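You operate a simulated robot arm through the tools that you are given. There is no shell and no other tool. Be economical: measure what you need, move in short steps, check, and stop when the job is done.

Carry out the task below with a simulated robot arm. There is one attempt and no reset: what you move stays moved.

TASK
Reject the drum's bearing, fit the puck with the pallet's number, switch CALL on and count down to 1.
Fine: the bearing goes in the red cup; slide the load counter to 1; the pallet stays.

It is judged by the outcome, as a careful person would: the job done as asked, and still so three seconds after it is handed in. It fails if anything else is knocked over, pushed out of place, dropped, spilled or broken.

THE ROBOT
A 7-joint arm with a two-finger parallel gripper, fixed in place. Base frame: the origin is at the foot of the arm, x ahead of it, y to its left, z up; the work surface is at about z = 900. Units: mm, rad, N and s.
With the tool pointing down near the work surface it reaches from about 240 to 680 mm from the base axis. Its first joint turns from -1.152 to 1.152 rad. Payload 2.4 kg.
Tool frame: the origin (TCP) lies between the finger pads and is the grasp point; the fingertips stand 30 mm ahead of it; z points along the fingers, y is the line along which they close. The gripper opens to 94 mm. The fingers are 28 mm wide and 10 mm thick; the gripper's body (50 by 96 mm) begins 55 mm behind the TCP.
Orientation is told as [roll, pitch, yaw] about the base's x, y, z axes, in that order, counted from this pose: with the fingers straight down and closing along the base's y, the tool's x points along the base's -x, its y along +y and its z along -z.

THE INTERFACE
- The arm moves only by the tool servo_tool. Its argument "targets" is a list of rows, each a list of 3 entries, a list of its own where there are three numbers: the shift along the base's x, y, z in mm, then the turn, a rotation vector about the base's x, y, z in rad, then the opening, from 0 (shut) to 1 (fully open). In form: [[[tx, ty, tz], [ax, ay, az], jaw], ...]. A call has 1 to 8 rows; each row shifts and turns the commanded pose from where the row before left it. A row lasts 0.2 s, in which the tool goes at most 50 mm and 0.15 rad; a call with a longer step from one row to the next is refused whole, and so is a gripper value outside its range. A pose out of reach is approached as far as the arm can. The call stops where the force on the tool passes 70 N (or 10 N more than at its start, if that is more) or the arm is blocked; 0.2 s more then pass. The fingers move at their own pace (about 153 mm/s each) and stop on an object; they squeeze with about 45 N. The grip force told is the motor's: it shows also when the fingers shut on nothing. Time passes only in rows, and 0.2 s behind the last, so rows that do not move let the fingers close. The reply holds the time, the measured pose of the TCP, the force on the tool along the base axes, the opening and the grip force, in the units named above and with some noise.
- Cameras (640 x 400 px; columns grow to the right, rows downward): "scene" is fixed at [61.5, 486.8, 1441.9]; the picture's right is [-0.53, -0.85, 0.00], its down [-0.58, 0.37, -0.73] and it looks along [0.62, -0.39, -0.69] (base axes); focal length 254 px, centre (320, 200). "wrist" rides on the gripper at [76, 14, -102] in the tool frame; the picture's right is [-0.18, 0.98, 0.00], its down [-0.75, -0.14, -0.64] and it looks along [-0.63, -0.12, 0.77] (tool axes); focal length 243 px, centre (320, 200). There is no depth. A picture from a camera that has moved, and an enlarged one, comes with that camera's place and axes in the base frame and with its lens. The place of the scene camera against the robot may be out by one fixed shift of up to 25 mm in any direction.
- get_image(camera): a new picture of that camera. It takes no simulated time.
- enlarge(camera, box): a new picture of the part [left, top, right, bottom] of that camera's present view, enlarged. It takes no simulated time.
- sign_off(): hands the job in; it is judged then, once.

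Go step by step. Nothing tells you positions but the pictures and the camera data: compare them with the known pose of the tool, close in by small moves and look again before you grip or let go. The budget is 120 turns and 76 pictures, counting those below and the enlarged ones. Unless the task says otherwise, let go and move clear before handing in, and close with one line.

The tools are called after "Emit:" as a command line: name --argument value ..., lists and objects as JSON in quotes. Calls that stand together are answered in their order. servo_tool: Moves the arm, as the interface text tells. Its arguments: {"type":"object","properties":{"targets":{"type":"array","items":{"type":"array"}}},"required":["targets"]} The other tools are called the same way: get_image (camera) takes a picture; enlarge (camera, box) takes an enlarged picture of a part of a camera's view; sign_off () hands the job in.

At the start:

```text
time: 0.0
ee_pos: [355.1, 171.0, 1236.8]
tool_rot: [0.001, 0.002, 0.0]
ft_force: [0.7, 0.5, -0.3]
finger_gap: 93.9
gripper_force: 0.1
```

scene: 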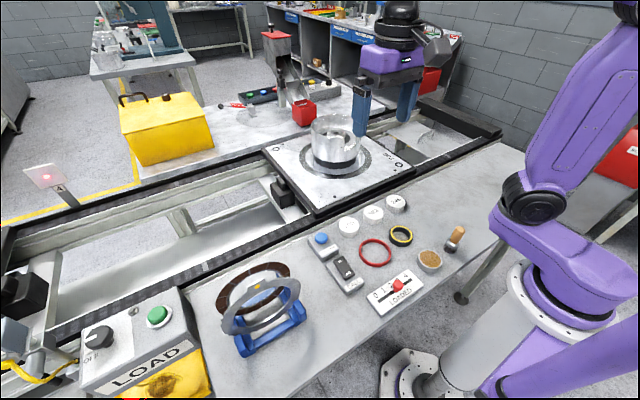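
wrist: 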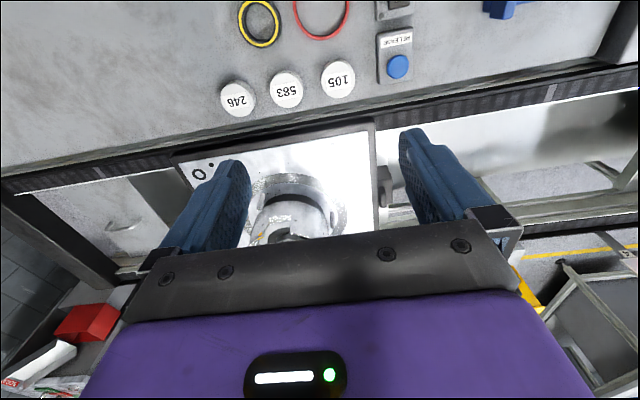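

I see a pallet with a drum on a conveyor, pucks with numbers, a red cup, a counter slider and some switches. I'll look closer at each first.

Emit:
enlarge --camera "scene" --box '[250, 80, 430, 220]'

Emit:
enlarge --camera "scene" --box '[290, 190, 480, 320]'

Emit:
enlarge --camera "scene" --box '[200, 20, 360, 140]'

Emit:
enlarge --camera "wrist" --box '[160, 100, 400, 250]'

```text
2.86 times, centred on (340, 150) of scene
camera zoom: at [61.5, 486.8, 1441.9], right [-0.53, -0.85, 0.0], down [-0.58, 0.37, -0.73], along [0.62, -0.39, -0.69], focal length 726 px, centre (263, 343)
```

zoom: 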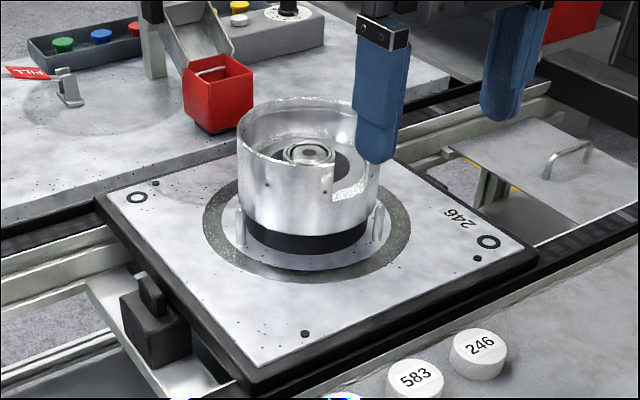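

```text
3.08 times, centred on (385, 255) of scene
camera zoom: at [61.5, 486.8, 1441.9], right [-0.53, -0.85, 0.0], down [-0.58, 0.37, -0.73], along [0.62, -0.39, -0.69], focal length 782 px, centre (120, 31)
```

zoom: 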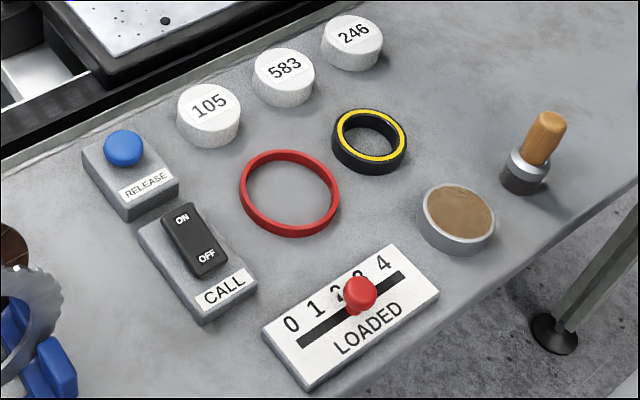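

```text
3.33 times, centred on (280, 80) of scene
camera zoom: at [61.5, 486.8, 1441.9], right [-0.53, -0.85, 0.0], down [-0.58, 0.37, -0.73], along [0.62, -0.39, -0.69], focal length 847 px, centre (453, 600)
```

zoom: 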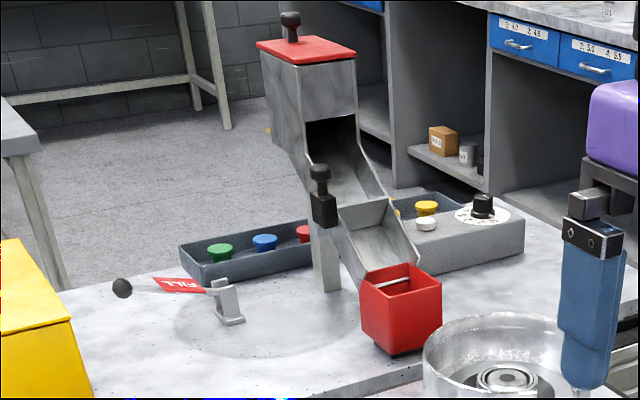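

```text
2.67 times, centred on (280, 175) of wrist
camera zoom: at [279.4, 184.7, 1338.4], right [0.18, 0.98, 0.0], down [0.75, -0.14, 0.64], along [0.63, -0.12, -0.77], focal length 647 px, centre (427, 267)
```

zoom: 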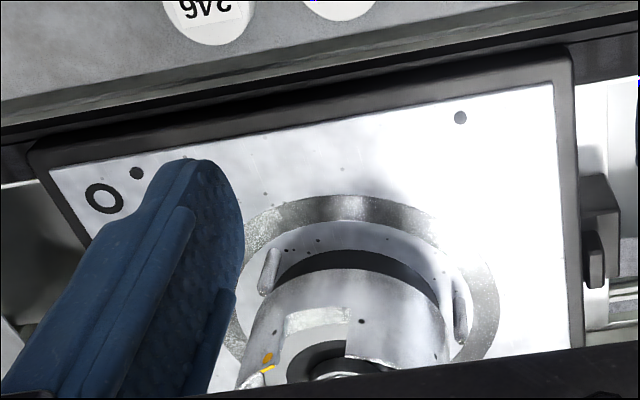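

Scene estimates: the pucks are near x≈390, and the drum sits at about x≈690, y≈30. The red box under the chute looks further away, so I'll move the wrist camera for better views of it.

Emit:
servo_tool --targets '[[[30, -35, 0], [0, 0, 0], 1], [[30, -35, 0], [0, 0, 0], 1], [[30, -35, 0], [0, 0, 0], 1], [[30, -36, 0], [0, 0, 0], 1]]'

Emit:
get_image --camera "wrist"

Emit:
get_image --camera "scene"

```text
time: 1.0
ee_pos: [473.9, 29.7, 1235.6]
tool_rot: [0.0, 0.0, 0.001]
ft_force: [0.6, -0.5, -0.3]
finger_gap: 94.1
gripper_force: 0.0
```

```text
69 pictures are left
camera wrist: at [397.8, 42.6, 1338.3], right [0.18, 0.98, 0.0], down [0.75, -0.14, 0.64], along [0.63, -0.12, -0.77], focal length 243 px, centre (320, 200)
```

wrist: 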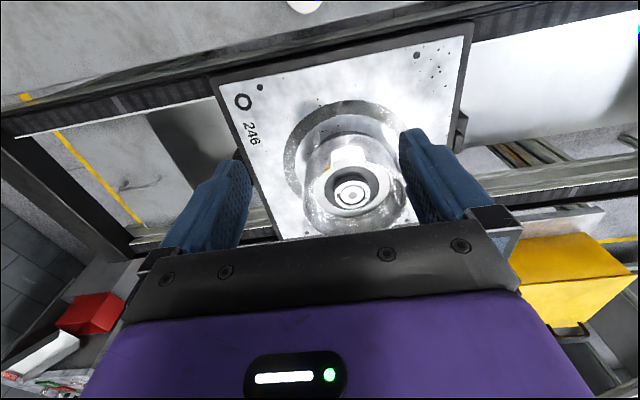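

```text
68 pictures are left
```

scene: 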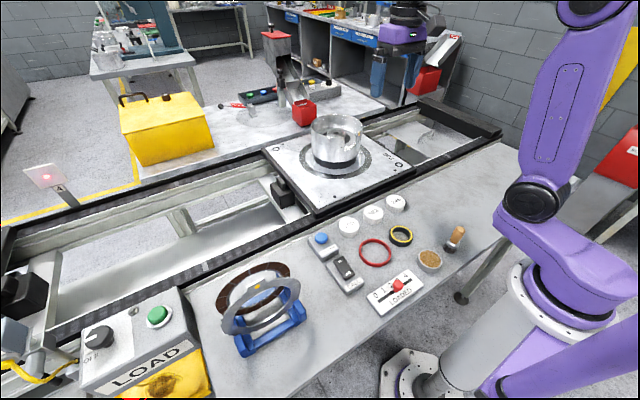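

The drum with its bearing is in view, and its number is 246. I'll look closer at the red bin on the left of the wrist view, the bearing, and the scene's red items.

Emit:
enlarge --camera "wrist" --box '[0, 250, 160, 400]'

Emit:
enlarge --camera "wrist" --box '[270, 90, 430, 240]'

Emit:
enlarge --camera "scene" --box '[360, 20, 520, 130]'

Emit:
enlarge --camera "scene" --box '[265, 80, 405, 190]'

```text
2.67 times, centred on (80, 325) of wrist
camera zoom: at [397.8, 42.6, 1338.3], right [0.18, 0.98, 0.0], down [0.75, -0.14, 0.64], along [0.63, -0.12, -0.77], focal length 647 px, centre (960, -133)
```

zoom: 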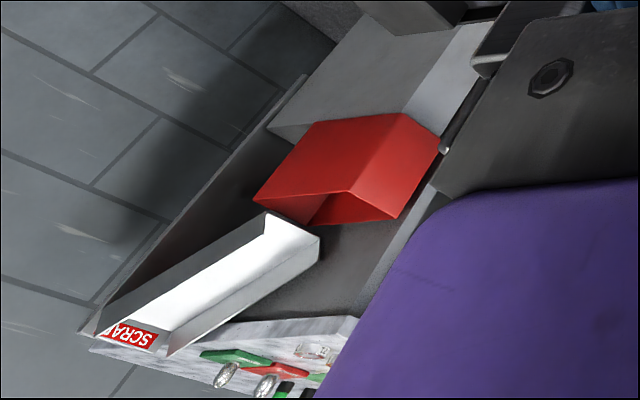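

```text
2.67 times, centred on (350, 165) of wrist
camera zoom: at [397.8, 42.6, 1338.3], right [0.18, 0.98, 0.0], down [0.75, -0.14, 0.64], along [0.63, -0.12, -0.77], focal length 647 px, centre (240, 293)
```

zoom: 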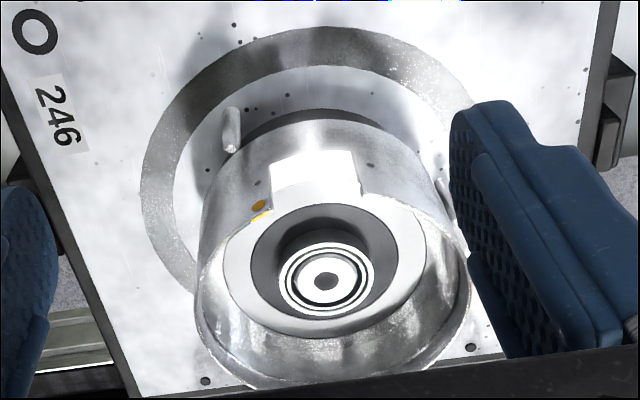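

```text
3.64 times, centred on (440, 75) of scene
camera zoom: at [61.4, 486.8, 1442.0], right [-0.53, -0.85, 0.0], down [-0.58, 0.37, -0.73], along [0.62, -0.39, -0.69], focal length 924 px, centre (-116, 654)
```

zoom: 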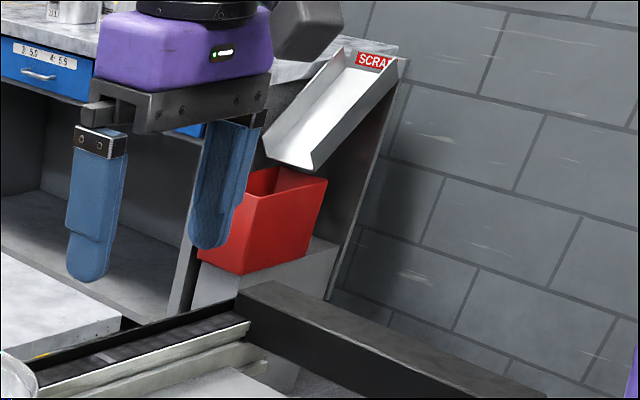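

```text
3.64 times, centred on (335, 135) of scene
camera zoom: at [61.4, 486.8, 1442.0], right [-0.53, -0.85, 0.0], down [-0.58, 0.37, -0.73], along [0.62, -0.39, -0.69], focal length 924 px, centre (266, 436)
```

zoom: 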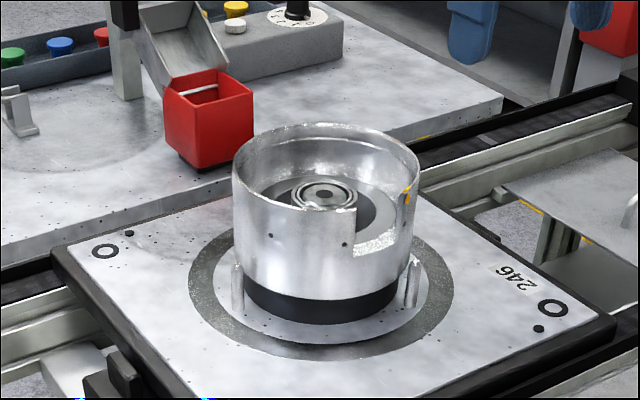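

The reject target must be the red cup under the chute. I'll move the camera further ahead to triangulate the bearing and to see the cup.

Emit:
servo_tool --targets '[[[40, 0, 10], [0, 0, 0], 1], [[40, 0, 10], [0, 0, 0], 1], [[40, 0, 10], [0, 0, 0], 1], [[40, 0, 10], [0, 0, 0], 1], [[0, 0, 0], [0, 0, 0], 1]]'

Emit:
get_image --camera "wrist"

```text
time: 2.2
ee_pos: [576.3, 28.7, 1262.5]
tool_rot: [0.0, -0.001, 0.0]
ft_force: [-0.6, -0.5, -0.3]
finger_gap: 93.7
gripper_force: 0.0
out of reach, approached as far as the arm can: row 3, 4
```

```text
63 pictures are left
camera wrist: at [500.5, 42.6, 1364.4], right [0.18, 0.98, 0.0], down [0.75, -0.14, 0.64], along [0.63, -0.12, -0.77], focal length 243 px, centre (320, 200)
```

wrist: 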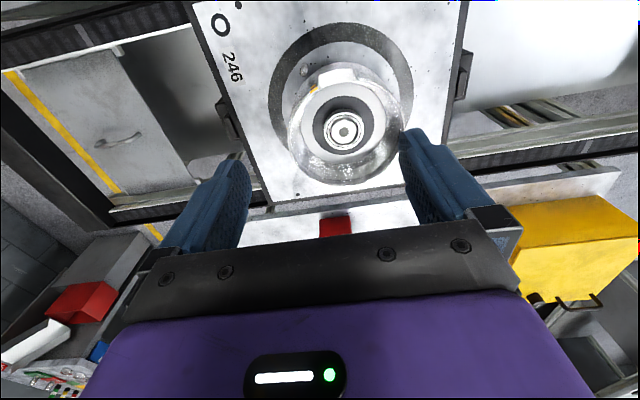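

Triangulation puts the bearing at about (657, 47, 1020). The feeder's red cup is near x≈960, which may be out of reach, so I'll survey the right side for other red containers.

Emit:
get_image --camera "scene"

Emit:
servo_tool --targets '[[[-45, -20, -5], [0, 0, 0], 1], [[-45, -20, -5], [0, 0, 0], 1], [[-45, -20, -5], [0, 0, 0], 1], [[-45, -20, -5], [0, 0, 0], 1], [[-45, -20, -5], [0, 0, 0], 1], [[0, -40, 0], [0, 0, 0], 1], [[0, -40, 0], [0, 0, 0], 1], [[0, 0, 0], [0, 0, 0], 1]]'

Emit:
get_image --camera "wrist"

Emit:
get_image --camera "scene"

```text
62 pictures are left
```

scene: 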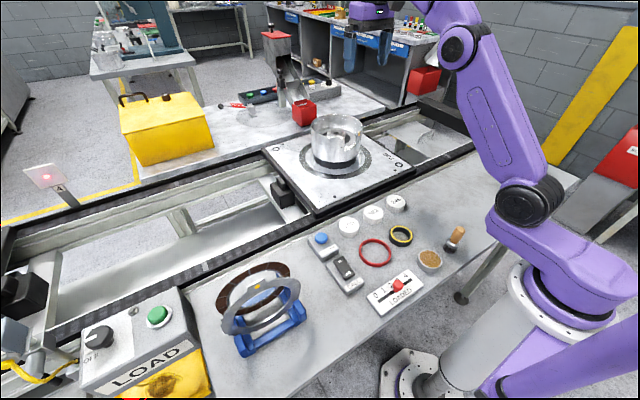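

```text
time: 4.0
ee_pos: [352.7, -152.9, 1240.0]
tool_rot: [0.001, 0.0, -0.002]
ft_force: [0.4, 0.0, 0.2]
finger_gap: 94.1
gripper_force: 0.0
```

```text
61 pictures are left
camera wrist: at [276.5, -139.1, 1342.5], right [0.18, 0.98, 0.0], down [0.75, -0.14, 0.64], along [0.63, -0.12, -0.77], focal length 243 px, centre (320, 200)
```

wrist: 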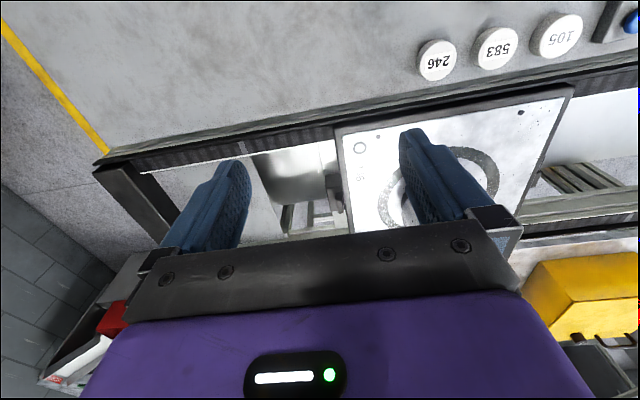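

```text
60 pictures are left
```

scene: 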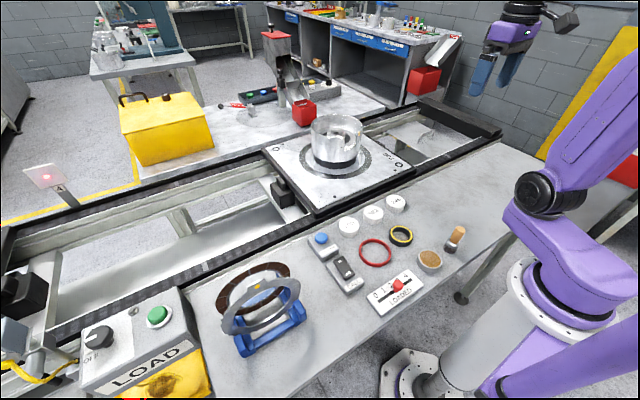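

No other red container exists, so the cup by the chute is the target. I'll look closely at the bearing next.

Emit:
servo_tool --targets '[[[30, 33, 0], [0, 0, 0], 1], [[35, 33, -10], [0, 0, 0], 1], [[35, 33, -10], [0, 0, 0], 1], [[35, 33, -20], [0, 0, 0], 1], [[35, 34, -25], [0, 0, 0], 1], [[35, 34, -25], [0, 0, 0], 1], [[0, 0, 0], [0, 0, 0], 1]]'

Emit:
get_image --camera "wrist"

Emit:
enlarge --camera "wrist" --box '[230, 90, 410, 240]'

```text
refused: row 4 steps farther than a row can; nothing moved
```

```text
59 pictures are left
camera wrist: at [276.5, -139.1, 1342.5], right [0.18, 0.98, 0.0], down [0.75, -0.14, 0.64], along [0.63, -0.12, -0.77], focal length 243 px, centre (320, 200)
```

wrist: 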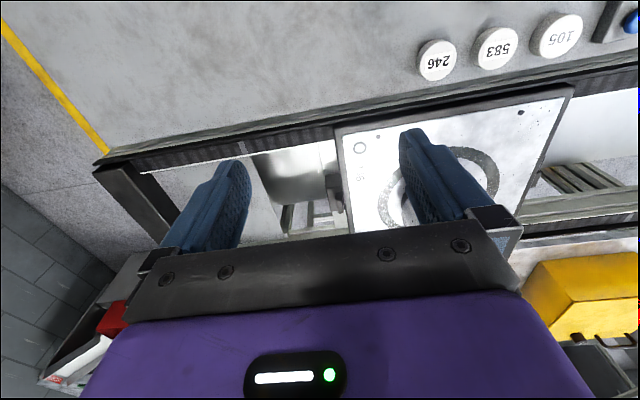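

```text
2.67 times, centred on (320, 165) of wrist
camera zoom: at [276.5, -139.1, 1342.5], right [0.18, 0.98, 0.0], down [0.75, -0.14, 0.64], along [0.63, -0.12, -0.77], focal length 647 px, centre (320, 293)
```

zoom: 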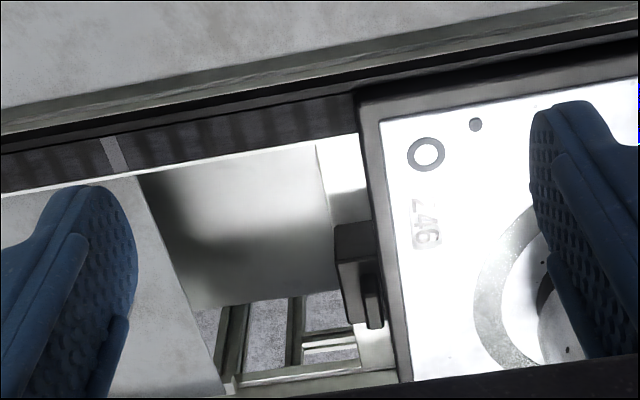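

The step was too long and nothing moved. I'll retry with shorter steps.

Emit:
servo_tool --targets '[[[30, 28, 0], [0, 0, 0], 1], [[30, 28, -10], [0, 0, 0], 1], [[30, 28, -10], [0, 0, 0], 1], [[30, 29, -20], [0, 0, 0], 1], [[30, 29, -20], [0, 0, 0], 1], [[29, 29, -20], [0, 0, 0], 1], [[28, 29, -20], [0, 0, 0], 1], [[0, 0, 0], [0, 0, 0], 1]]'

Emit:
get_image --camera "wrist"

Emit:
enlarge --camera "wrist" --box '[230, 90, 410, 240]'

```text
time: 5.8
ee_pos: [559.5, 50.7, 1141.0]
tool_rot: [-0.001, 0.0, -0.001]
ft_force: [-0.3, 0.3, 0.8]
finger_gap: 93.9
gripper_force: 0.0
```

```text
57 pictures are left
camera wrist: at [482.3, 63.4, 1243.4], right [0.18, 0.98, 0.0], down [0.75, -0.14, 0.64], along [0.63, -0.12, -0.77], focal length 243 px, centre (320, 200)
```

wrist: 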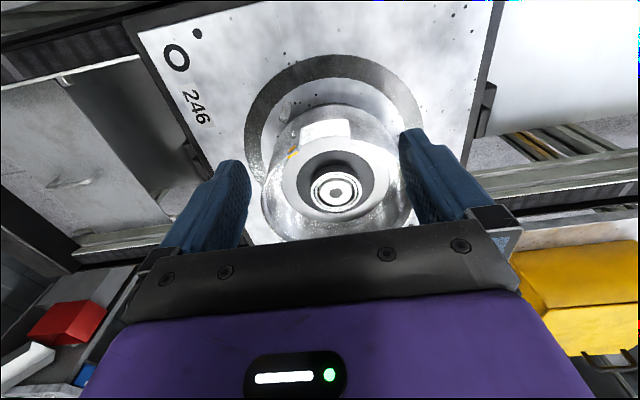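

```text
2.67 times, centred on (320, 165) of wrist
camera zoom: at [482.3, 63.4, 1243.4], right [0.18, 0.98, 0.0], down [0.75, -0.14, 0.64], along [0.63, -0.12, -0.77], focal length 647 px, centre (320, 293)
```

zoom: 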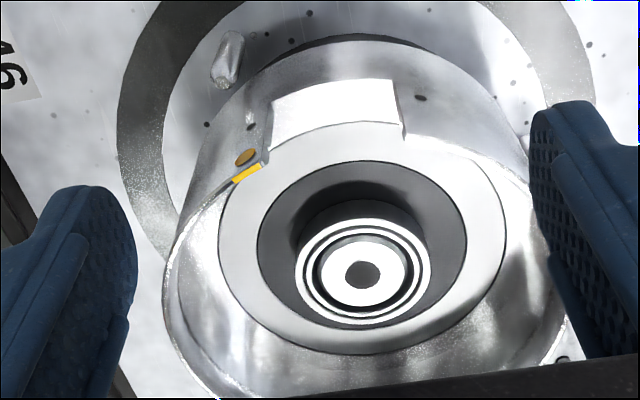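

The bearing's top is at about (658, 48, 1019), and it stands about 18 mm above the hub. Before gripping it, I'll check that the far cup can be reached with a tilted tool, starting by turning the tool so that the camera ends up on top.

Emit:
servo_tool --targets '[[[-20, -10, 20], [0, 0, 0.14], 1], [[-20, -10, 20], [0, 0, 0.14], 1], [[-20, -10, 20], [0, 0, 0.14], 1], [[0, 0, 0], [0, 0, 0.14], 1], [[0, 0, 0], [0, 0, 0.14], 1], [[0, 0, 0], [0, 0, 0.14], 1], [[0, 0, 0], [0, 0, 0.14], 1], [[0, 0, 0], [0, 0, 0.14], 1]]'

Emit:
servo_tool --targets '[[[0, 0, 0], [0, 0, 0.14], 1], [[0, 0, 0], [0, 0, 0.14], 1], [[0, 0, 0], [0, 0, 0.14], 1], [[0, 0, 0], [0, 0, 0.14], 1], [[0, 0, 0], [0, 0, 0.14], 1], [[0, 0, 0], [0, 0, 0.14], 1], [[0, 0, 0], [0, 0, 0.14], 1], [[0, 0, 0], [0, 0, 0.14], 1]]'

Emit:
servo_tool --targets '[[[0, 0, 0], [0, 0, 0.14], 1], [[0, 0, 0], [0, 0, 0.14], 1], [[0, 0, 0], [0, 0, 0.14], 1], [[0, 0, 0], [0, 0, 0.14], 1], [[0, 0, 0], [0, 0, 0.14], 1], [[0, 0, 0], [0, 0, 0.14], 1], [[0, 0, 0], [0, 0, 0.0616], 1]]'

Emit:
get_image --camera "scene"

```text
time: 7.6
ee_pos: [499.7, 20.7, 1199.9]
tool_rot: [-0.001, 0.0, 1.123]
ft_force: [0.6, 0.3, 0.7]
finger_gap: 93.8
gripper_force: 0.0
```

```text
time: 9.4
ee_pos: [499.3, 20.0, 1199.6]
tool_rot: [0.0, -0.001, 2.241]
ft_force: [-0.5, 0.2, -0.8]
finger_gap: 94.1
gripper_force: 0.1
```

```text
time: 11.0
ee_pos: [499.4, 19.3, 1199.7]
tool_rot: [0.0, 0.002, -3.141]
ft_force: [0.6, 0.8, 0.6]
finger_gap: 93.8
gripper_force: 0.1
```

```text
55 pictures are left
```

scene: 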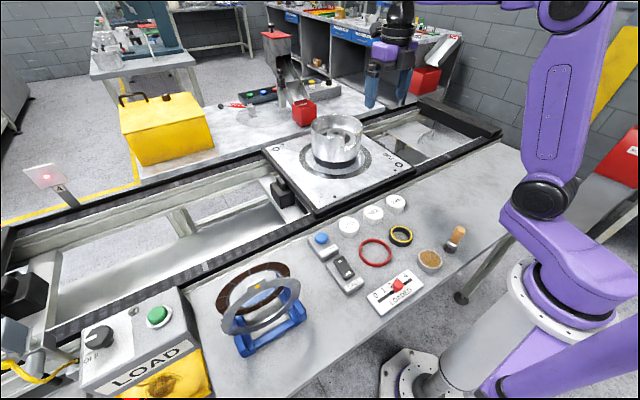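

The half turn worked. Now I'll tilt forward while extending over the drum, staying high.

Emit:
servo_tool --targets '[[[30, 0, 0], [0, -0.14, 0], 1], [[30, 0, 0], [0, -0.14, 0], 1], [[35, -3, 0], [0, -0.14, 0], 1], [[35, -3, 0], [0, -0.14, 0], 1], [[35, -3, 0], [0, -0.14, 0], 1], [[35, -3, 0], [0, -0.14, 0], 1], [[35, -3, 0], [0, -0.14, 0], 1], [[35, -3, 0], [0, -0.14, 0], 1]]'

Emit:
get_image --camera "wrist"

Emit:
get_image --camera "scene"

```text
time: 12.8
ee_pos: [767.7, 4.1, 1201.4]
tool_rot: [-0.004, 1.121, 3.14]
ft_force: [0.6, -0.3, 0.7]
finger_gap: 94.1
gripper_force: 0.1
```

```text
54 pictures are left
camera wrist: at [708.8, -11.7, 1313.0], right [-0.08, -0.98, -0.17], down [-0.91, 0.14, -0.4], along [0.42, 0.12, -0.9], focal length 243 px, centre (320, 200)
```

wrist: 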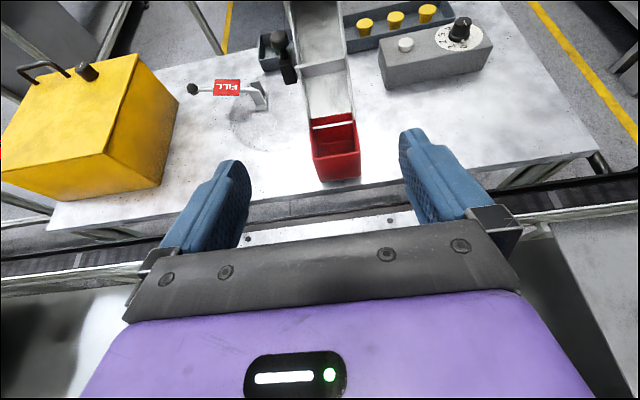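

```text
53 pictures are left
```

scene: 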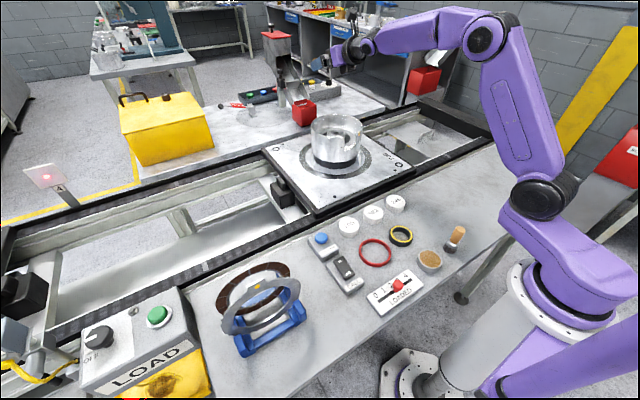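

The tilt works and the arm still has reach. I'll enlarge the cup to find it precisely.

Emit:
enlarge --camera "wrist" --box '[270, 60, 420, 210]'

```text
2.67 times, centred on (345, 135) of wrist
camera zoom: at [708.8, -11.7, 1313.0], right [-0.08, -0.98, -0.17], down [-0.91, 0.14, -0.4], along [0.42, 0.12, -0.9], focal length 647 px, centre (253, 373)
```

zoom: 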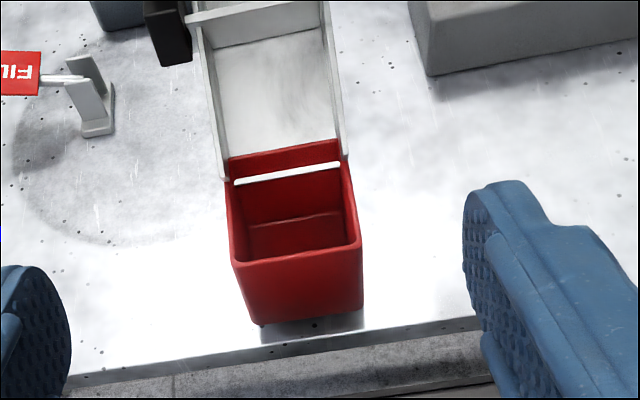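

From this view the cup's front rim is at x≈938 and its centre at y≈-1, with its top at z≈980. I'll take a second viewpoint to pin down the height and test the reach.

Emit:
servo_tool --targets '[[[25, 0, 0], [0, -0.1, 0], 1], [[30, 0, -15], [0, 0, 0], 1], [[30, 0, -15], [0, 0, 0], 1], [[20, 0, -10], [0, 0, 0], 1], [[0, 0, 0], [0, 0, 0], 1]]'

Emit:
get_image --camera "wrist"

Emit:
enlarge --camera "wrist" --box '[250, 60, 410, 240]'

Emit:
enlarge --camera "scene" --box '[240, 40, 400, 150]'

```text
time: 14.0
ee_pos: [865.3, 0.2, 1163.7]
tool_rot: [-0.003, 1.219, 3.141]
ft_force: [-0.4, 0.6, -0.7]
finger_gap: 94.0
gripper_force: 0.1
out of reach, approached as far as the arm can: row 4
```

```text
51 pictures are left
camera wrist: at [795.0, -14.9, 1270.2], right [-0.06, -0.98, -0.17], down [-0.86, 0.14, -0.49], along [0.5, 0.12, -0.86], focal length 243 px, centre (320, 200)
```

wrist: 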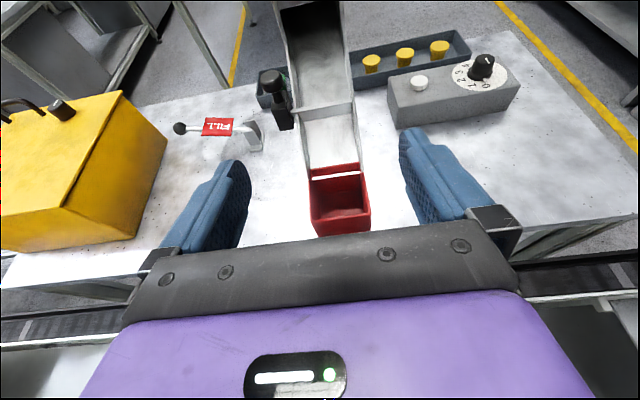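

```text
2.22 times, centred on (330, 150) of wrist
camera zoom: at [795.0, -14.9, 1270.2], right [-0.06, -0.98, -0.17], down [-0.86, 0.14, -0.49], along [0.5, 0.12, -0.86], focal length 539 px, centre (298, 311)
```

zoom: 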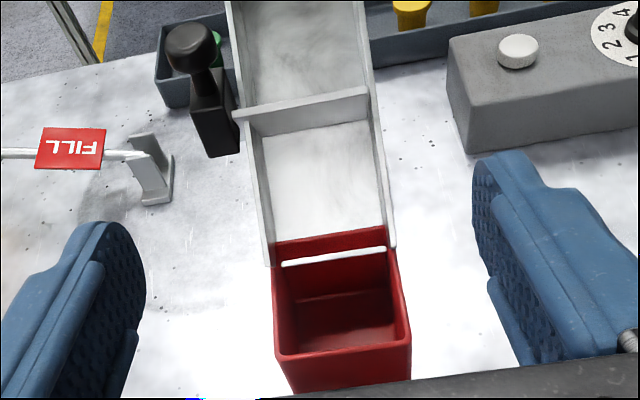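

```text
3.64 times, centred on (320, 95) of scene
camera zoom: at [61.5, 486.8, 1441.9], right [-0.53, -0.85, 0.0], down [-0.58, 0.37, -0.73], along [0.62, -0.39, -0.69], focal length 924 px, centre (320, 582)
```

zoom: 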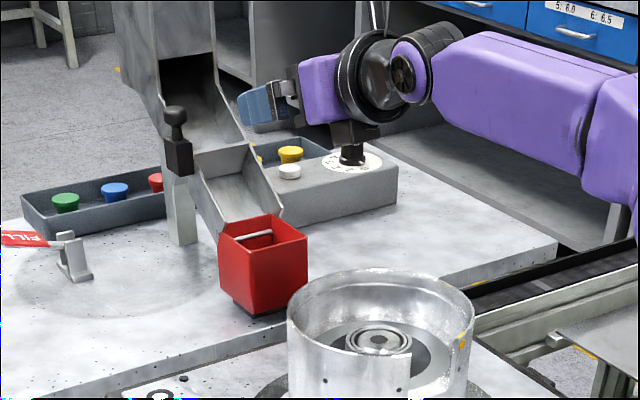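

Triangulating the two views puts the cup's rim at z≈1010, x 918–995, y -35 to 33. I'll probe how far the arm actually reaches at a lower height, and at a steeper tilt.

Emit:
servo_tool --targets '[[[0, 0, -20], [0, 0, 0], 1], [[0, 0, -20], [0, 0, 0], 1], [[10, 0, 0], [0, 0, 0], 1], [[10, 0, 0], [0, 0, 0], 1], [[10, 0, 0], [0, 0, 0], 1], [[10, 0, 0], [0, 0, 0], 1], [[0, 0, 0], [0, 0, 0], 1]]'

Emit:
get_image --camera "scene"

```text
time: 15.6
ee_pos: [875.0, 0.5, 1125.5]
tool_rot: [-0.003, 1.22, 3.141]
ft_force: [-0.1, 0.7, 0.5]
finger_gap: 94.0
gripper_force: 0.0
out of reach, approached as far as the arm can: row 4, 5, 6
```

```text
48 pictures are left
```

scene: 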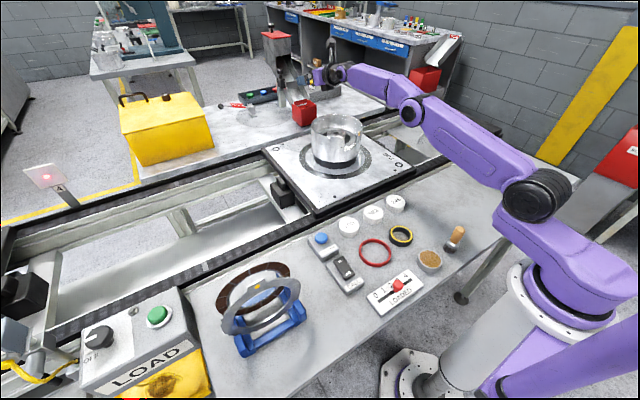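

The arm tops out at x≈875, short of that cup, and that bench looks like background. A speck of red shows at the lower left of the scene by the LOAD box, and there is a red ring on the table, so I'll check both before deciding.

Emit:
servo_tool --targets '[[[-40, 0, 20], [0, 0.1, 0], 1], [[-40, 0, 20], [0, 0.14, 0], 1], [[-40, 3, 10], [0, 0.14, 0], 1], [[-40, 3, 10], [0, 0.14, 0], 1], [[-40, 3, 0], [0, 0.14, 0], 1], [[-40, 3, 0], [0, 0.14, 0], 1], [[-40, 3, 0], [0, 0.14, 0], 1], [[-40, 0, 0], [0, 0.14, 0], 1]]'

Emit:
enlarge --camera "scene" --box '[0, 260, 320, 400]'

Emit:
get_image --camera "wrist"

```text
time: 17.4
ee_pos: [554.7, 15.6, 1184.6]
tool_rot: [-0.001, 0.139, 3.141]
ft_force: [-0.3, 0.7, 0.5]
finger_gap: 94.2
gripper_force: 0.0
```

```text
2.00 times, centred on (160, 330) of scene
camera zoom: at [61.5, 486.8, 1441.9], right [-0.53, -0.85, 0.0], down [-0.58, 0.37, -0.73], along [0.62, -0.39, -0.69], focal length 508 px, centre (640, -60)
```

zoom: 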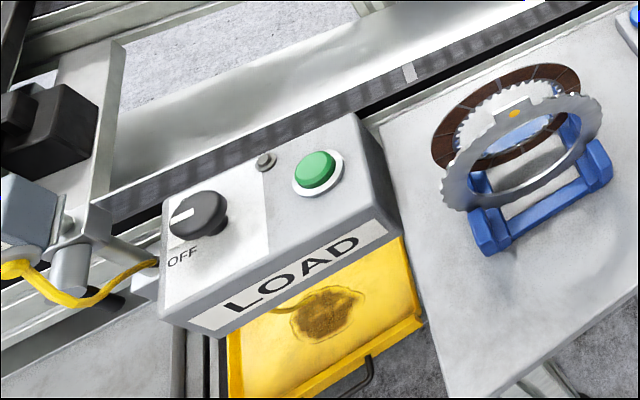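

```text
46 pictures are left
camera wrist: at [615.6, 0.7, 1296.2], right [-0.18, -0.98, -0.03], down [-0.83, 0.14, 0.53], along [-0.52, 0.12, -0.85], focal length 243 px, centre (320, 200)
```

wrist: 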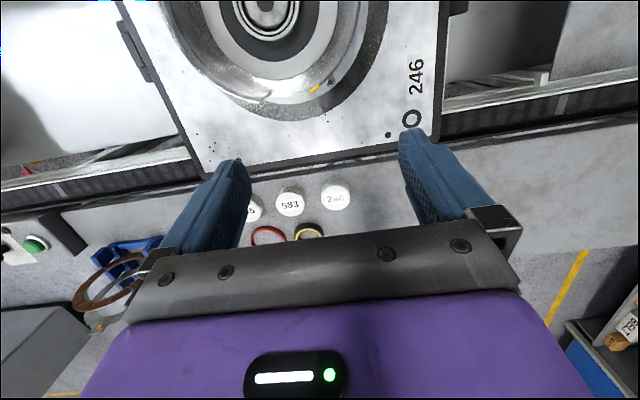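

A bit of red shows at the far left of this view, and a shelf with items at the right. I'll enlarge both.

Emit:
enlarge --camera "wrist" --box '[0, 120, 160, 270]'

Emit:
enlarge --camera "wrist" --box '[520, 260, 640, 400]'

```text
2.67 times, centred on (80, 195) of wrist
camera zoom: at [615.6, 0.7, 1296.2], right [-0.18, -0.98, -0.03], down [-0.83, 0.14, 0.53], along [-0.52, 0.12, -0.85], focal length 647 px, centre (960, 213)
```

zoom: 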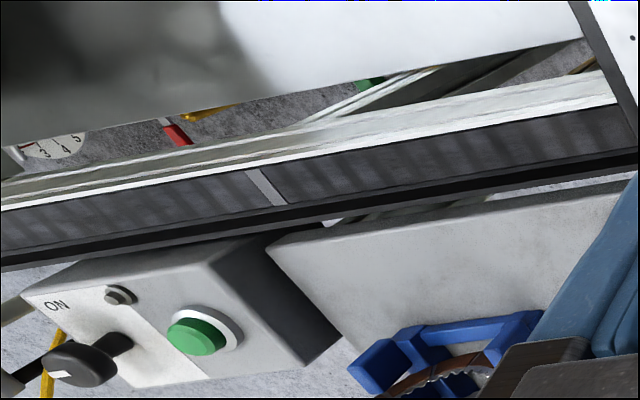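

```text
2.86 times, centred on (580, 330) of wrist
camera zoom: at [615.6, 0.7, 1296.2], right [-0.18, -0.98, -0.03], down [-0.83, 0.14, 0.53], along [-0.52, 0.12, -0.85], focal length 693 px, centre (-423, -171)
```

zoom: 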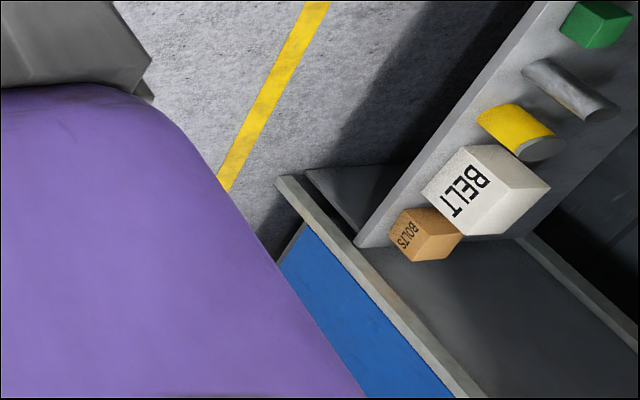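

Those are only background. I'll look at the table items up close, including the red ring.

Emit:
servo_tool --targets '[[[-30, 20, 0], [0, 0.139, 0], 1], [[-27, 29, 0], [0, 0, 0], 1], [[-27, 29, -17], [0, 0, 0], 1], [[-27, 29, -17], [0, 0, 0], 1], [[-27, 29, -17], [0, 0, 0], 1], [[-27, 28, -17], [0, 0, 0], 1], [[0, 0, -17], [0, 0, 0], 1], [[0, 0, 0], [0, 0, 0], 1]]'

Emit:
get_image --camera "wrist"

Emit:
enlarge --camera "wrist" --box '[220, 40, 460, 220]'

```text
time: 19.2
ee_pos: [388.9, 180.8, 1096.8]
tool_rot: [0.0, 0.001, 3.141]
ft_force: [0.5, -0.1, -0.2]
finger_gap: 94.0
gripper_force: 0.2
```

```text
43 pictures are left
camera wrist: at [465.1, 165.5, 1199.3], right [-0.18, -0.98, 0.0], down [-0.75, 0.14, 0.64], along [-0.63, 0.12, -0.77], focal length 243 px, centre (320, 200)
```

wrist: 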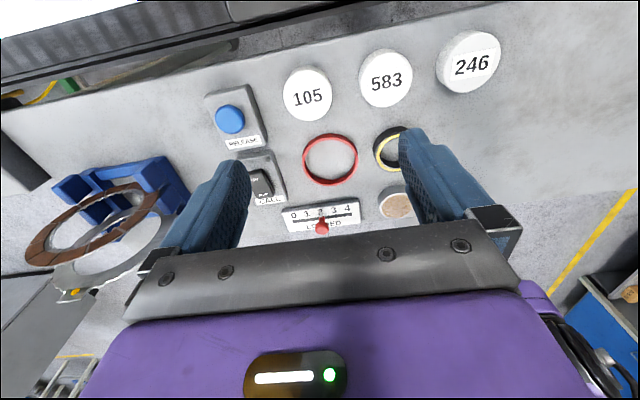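

```text
2.22 times, centred on (340, 130) of wrist
camera zoom: at [465.1, 165.5, 1199.3], right [-0.18, -0.98, 0.0], down [-0.75, 0.14, 0.64], along [-0.63, 0.12, -0.77], focal length 539 px, centre (276, 356)
```

zoom: 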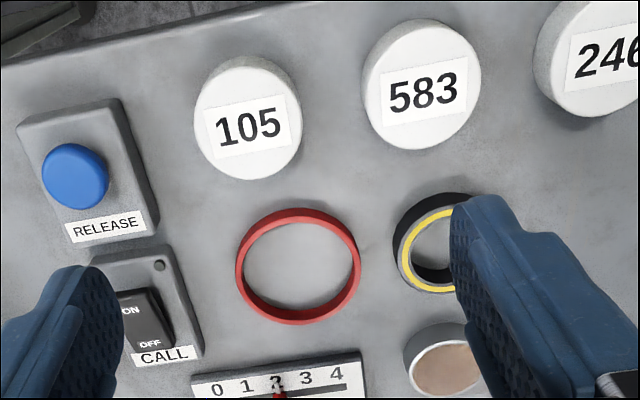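

The red item on the table is a ring about 76 mm across. I need to know whether it has a floor, so I'll go closer.

Emit:
servo_tool --targets '[[[-20, 2, -30], [0, 0, 0], 1], [[-20, 2, -30], [0, 0, 0], 1], [[-20, 2, -30], [0, 0, 0], 1], [[0, 0, 0], [0, 0, 0], 1]]'

Emit:
enlarge --camera "wrist" --box '[220, 40, 460, 220]'

```text
time: 20.2
ee_pos: [329.4, 190.5, 1008.7]
tool_rot: [0.0, 0.001, 3.142]
ft_force: [0.2, 0.0, 0.4]
finger_gap: 93.8
gripper_force: 0.0
```

```text
2.22 times, centred on (340, 130) of wrist
camera zoom: at [406.3, 175.7, 1111.4], right [-0.18, -0.98, 0.0], down [-0.75, 0.14, 0.64], along [-0.63, 0.12, -0.77], focal length 539 px, centre (276, 356)
```

zoom: 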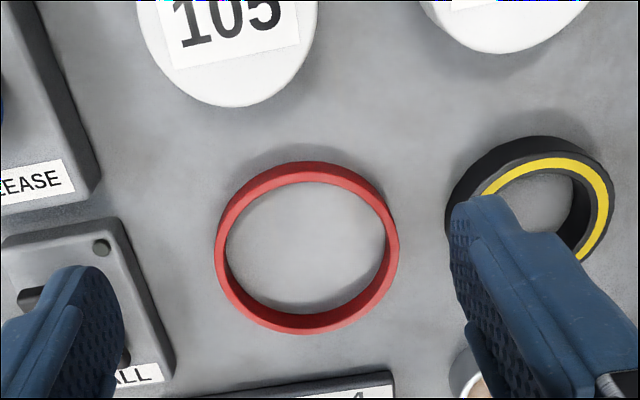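

The red ring has no floor. Before deciding, I'll survey the remaining hidden reachable areas: right of the base, then left.

Emit:
servo_tool --targets '[[[10, -30, 35], [0, 0, 0], 1], [[10, -30, 35], [0, 0, 0], 1], [[5, -45, 15], [0, 0, 0], 1], [[5, -45, 15], [0, 0, 0], 1], [[0, -45, 15], [0, 0, 0], 1], [[0, -45, 15], [0, 0, 0], 1], [[0, -45, 10], [0, 0, 0], 1], [[0, -45, 10], [0, 0, 0], 1]]'

Emit:
servo_tool --targets '[[[0, -45, 0], [0, 0, 0], 1], [[0, -45, 0], [0, 0, 0], 1], [[0, 0, 0], [0, 0, 0], 1]]'

Emit:
get_image --camera "wrist"

Emit:
get_image --camera "scene"

```text
time: 22.0
ee_pos: [353.4, -84.2, 1152.2]
tool_rot: [0.004, 0.002, 3.138]
ft_force: [-0.1, -0.7, -0.3]
finger_gap: 94.0
gripper_force: 0.0
out of reach, approached as far as the arm can: row 7, 8
```

```text
time: 22.8
ee_pos: [355.2, -84.2, 1152.6]
tool_rot: [0.006, -0.001, 3.135]
ft_force: [0.6, 0.1, 0.1]
finger_gap: 94.1
gripper_force: 0.1
out of reach, approached as far as the arm can: row 1, 2
```

```text
40 pictures are left
camera wrist: at [430.0, -98.8, 1254.1], right [-0.19, -0.98, 0.0], down [-0.75, 0.15, 0.64], along [-0.63, 0.12, -0.77], focal length 243 px, centre (320, 200)
```

wrist: 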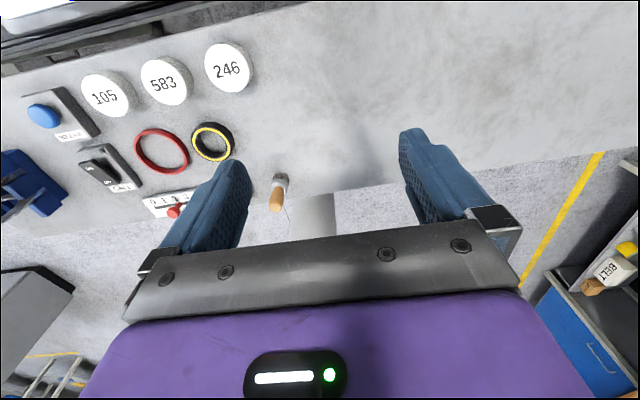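

```text
39 pictures are left
```

scene: 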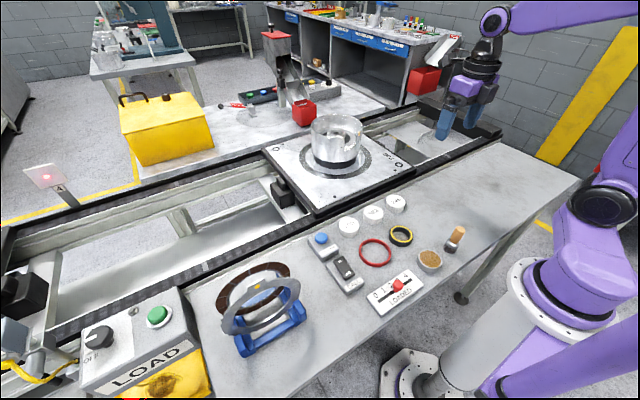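

There is no other red container in reach. The box under the chute lies beyond the arm's limit, and the round red walled ring is the only reachable red receptacle, with a 67 mm inner width for the 60 mm bearing. I'll take that as the cup and unwind the half turn first.

Emit:
servo_tool --targets '[[[0, 0, 0], [0, 0, -0.14], 1], [[0, 0, 0], [0, 0, -0.14], 1], [[0, 0, 0], [0, 0, -0.14], 1], [[0, 0, 0], [0, 0, -0.14], 1], [[0, 0, 0], [0, 0, -0.14], 1], [[0, 0, 0], [0, 0, -0.14], 1], [[0, 0, 0], [0, 0, -0.14], 1], [[0, 0, 0], [0, 0, -0.14], 1]]'

Emit:
servo_tool --targets '[[[0, 0, 0], [0, 0, -0.14], 1], [[0, 0, 0], [0, 0, -0.14], 1], [[0, 0, 0], [0, 0, -0.14], 1], [[0, 0, 0], [0, 0, -0.14], 1], [[0, 0, 0], [0, 0, -0.14], 1], [[0, 0, 0], [0, 0, -0.14], 1], [[0, 0, 0], [0, 0, -0.14], 1], [[0, 0, 0], [0, 0, -0.14], 1]]'

Emit:
servo_tool --targets '[[[0, 0, 0], [0, 0, -0.14], 1], [[0, 0, 0], [0, 0, -0.14], 1], [[0, 0, 0], [0, 0, -0.14], 1], [[0, 0, 0], [0, 0, -0.14], 1], [[0, 0, 0], [0, 0, -0.14], 1], [[0, 0, 0], [0, 0, -0.14], 1], [[0, 0, 0], [0, 0, 0], 1]]'

```text
time: 24.6
ee_pos: [350.6, -84.4, 1153.7]
tool_rot: [-0.001, 0.002, 2.018]
ft_force: [0.3, 0.1, -0.1]
finger_gap: 93.7
gripper_force: 0.0
```

```text
time: 26.4
ee_pos: [351.4, -85.0, 1152.1]
tool_rot: [-0.001, 0.001, 0.898]
ft_force: [-0.6, -0.9, -0.4]
finger_gap: 93.8
gripper_force: 0.0
```

```text
time: 28.0
ee_pos: [351.7, -84.5, 1153.0]
tool_rot: [0.0, 0.002, 0.061]
ft_force: [0.2, -0.1, 0.5]
finger_gap: 93.9
gripper_force: 0.0
```

Unwound. Moving to just above and short of the bearing.

Emit:
servo_tool --targets '[[[35, 16.5, -2], [0, 0, -0.061], 1], [[35, 16.5, -2], [0, 0, 0], 1], [[35, 16.5, -2], [0, 0, 0], 1], [[35, 16.5, -4], [0, 0, 0], 1], [[35, 16.5, -5], [0, 0, 0], 1], [[35, 16.5, -6], [0, 0, 0], 1], [[35, 16.5, -6], [0, 0, 0], 1], [[35, 17, -6], [0, 0, 0], 1]]'

Emit:
get_image --camera "wrist"

Emit:
enlarge --camera "scene" --box '[260, 70, 420, 190]'

```text
time: 29.8
ee_pos: [633.1, 46.6, 1119.8]
tool_rot: [0.001, 0.005, 0.0]
ft_force: [0.5, 0.3, -0.4]
finger_gap: 94.2
gripper_force: 0.0
```

```text
38 pictures are left
camera wrist: at [558.0, 61.2, 1222.9], right [0.18, 0.98, 0.0], down [0.76, -0.14, 0.64], along [0.63, -0.12, -0.77], focal length 243 px, centre (320, 200)
```

wrist: 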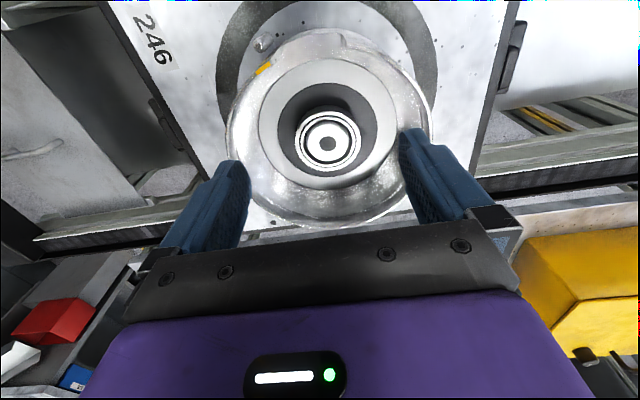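

```text
3.33 times, centred on (340, 130) of scene
camera zoom: at [61.5, 486.8, 1441.9], right [-0.53, -0.85, 0.0], down [-0.58, 0.37, -0.73], along [0.62, -0.39, -0.69], focal length 847 px, centre (253, 433)
```

zoom: 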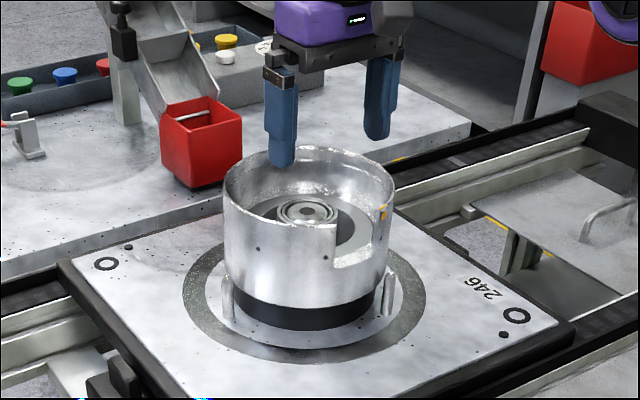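

The bearing is confirmed at (659, 48). Descending over it.

Emit:
servo_tool --targets '[[[13, 0.7, -15], [0, 0, 0], 1], [[13, 0.7, -15], [0, 0, 0], 1], [[0, 0, -15], [0, 0, 0], 1], [[0, 0, -15], [0, 0, 0], 1], [[0, 0, -10], [0, 0, 0], 1], [[0, 0, 0], [0, 0, 0], 1]]'

Emit:
get_image --camera "wrist"

Emit:
enlarge --camera "scene" --box '[280, 80, 400, 180]'

```text
time: 31.2
ee_pos: [658.6, 51.1, 1049.4]
tool_rot: [0.001, 0.001, 0.001]
ft_force: [-0.8, -0.4, 1.1]
finger_gap: 94.3
gripper_force: 0.1
```

```text
36 pictures are left
camera wrist: at [582.5, 64.7, 1151.3], right [0.18, 0.98, 0.0], down [0.75, -0.14, 0.64], along [0.63, -0.12, -0.77], focal length 243 px, centre (320, 200)
```

wrist: 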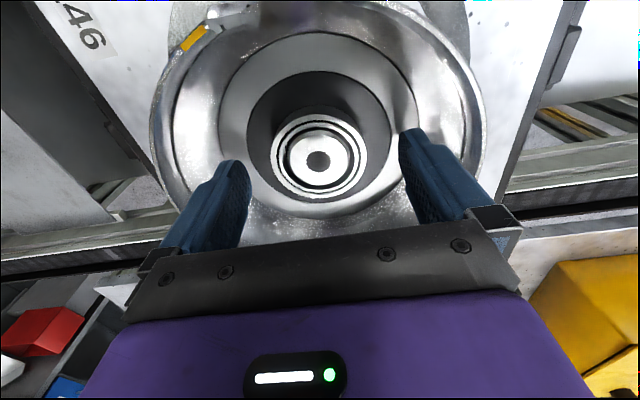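

```text
4.00 times, centred on (340, 130) of scene
camera zoom: at [61.5, 486.8, 1441.9], right [-0.53, -0.85, 0.0], down [-0.58, 0.37, -0.73], along [0.62, -0.39, -0.69], focal length 1016 px, centre (240, 480)
```

zoom: 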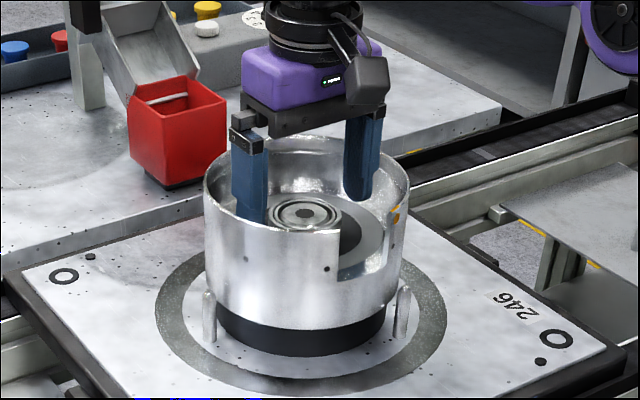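

Aligned over the bearing. Lowering the last bit until the fingertips flank it, then closing.

Emit:
servo_tool --targets '[[[0, -1.2, -6], [0, 0, 0], 1], [[0, 0, -6], [0, 0, 0], 1], [[0, 0, 0], [0, 0, 0], 1], [[0, 0, 0], [0, 0, 0], 0.4], [[0, 0, 0], [0, 0, 0], 0.4], [[0, 0, 0], [0, 0, 0], 0.4]]'

```text
time: 32.6
ee_pos: [658.4, 48.4, 1037.4]
tool_rot: [0.0, 0.002, -0.001]
ft_force: [-0.3, -0.9, -0.3]
finger_gap: 59.1
gripper_force: 45.3
```

Gripped at 59 mm. Lifting it clear while drawing back slightly.

Emit:
servo_tool --targets '[[[0, 0, 10], [0, 0, 0], 0.3], [[0, 0, 15], [0, 0, 0], 0.3], [[-4, 0, 20], [0, 0, 0], 0.3], [[-6, 0, 20], [0, 0, 0], 0.3], [[-10, 0, 20], [0, 0, 0], 0.3], [[-10, 0, 20], [0, 0, 0], 0.3], [[-10, 0, 20], [0, 0, 0], 0.3], [[0, 0, 0], [0, 0, 0], 0.3]]'

Emit:
get_image --camera "wrist"

Emit:
enlarge --camera "scene" --box '[260, 40, 420, 190]'

```text
time: 34.4
ee_pos: [616.9, 48.3, 1164.1]
tool_rot: [0.0, 0.002, 0.001]
ft_force: [0.1, -0.6, -2.3]
finger_gap: 59.2
gripper_force: 44.9
```

```text
34 pictures are left
camera wrist: at [541.1, 62.8, 1266.2], right [0.18, 0.98, 0.0], down [0.75, -0.14, 0.64], along [0.63, -0.12, -0.77], focal length 243 px, centre (320, 200)
```

wrist: 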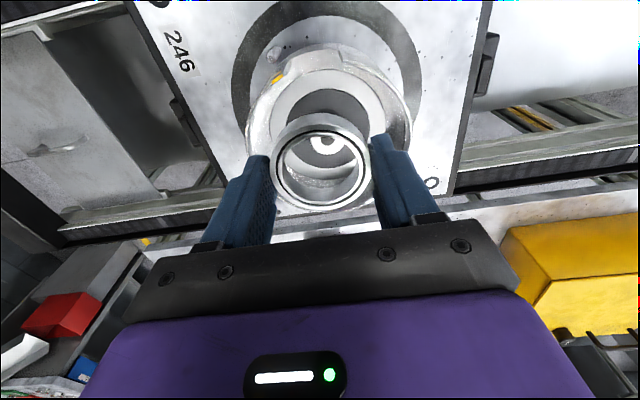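

```text
2.67 times, centred on (340, 115) of scene
camera zoom: at [61.5, 486.8, 1441.9], right [-0.53, -0.85, 0.0], down [-0.58, 0.37, -0.73], along [0.62, -0.39, -0.69], focal length 678 px, centre (267, 427)
```

zoom: 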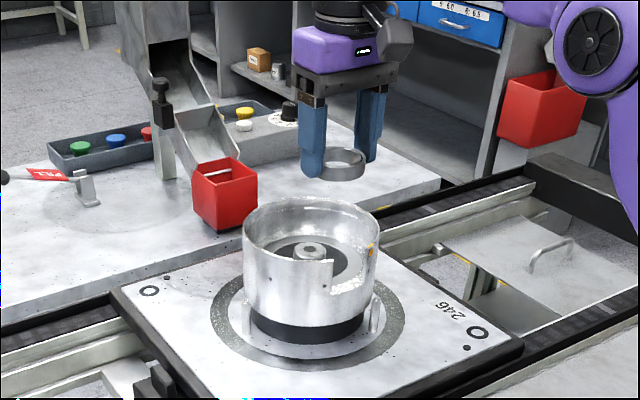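

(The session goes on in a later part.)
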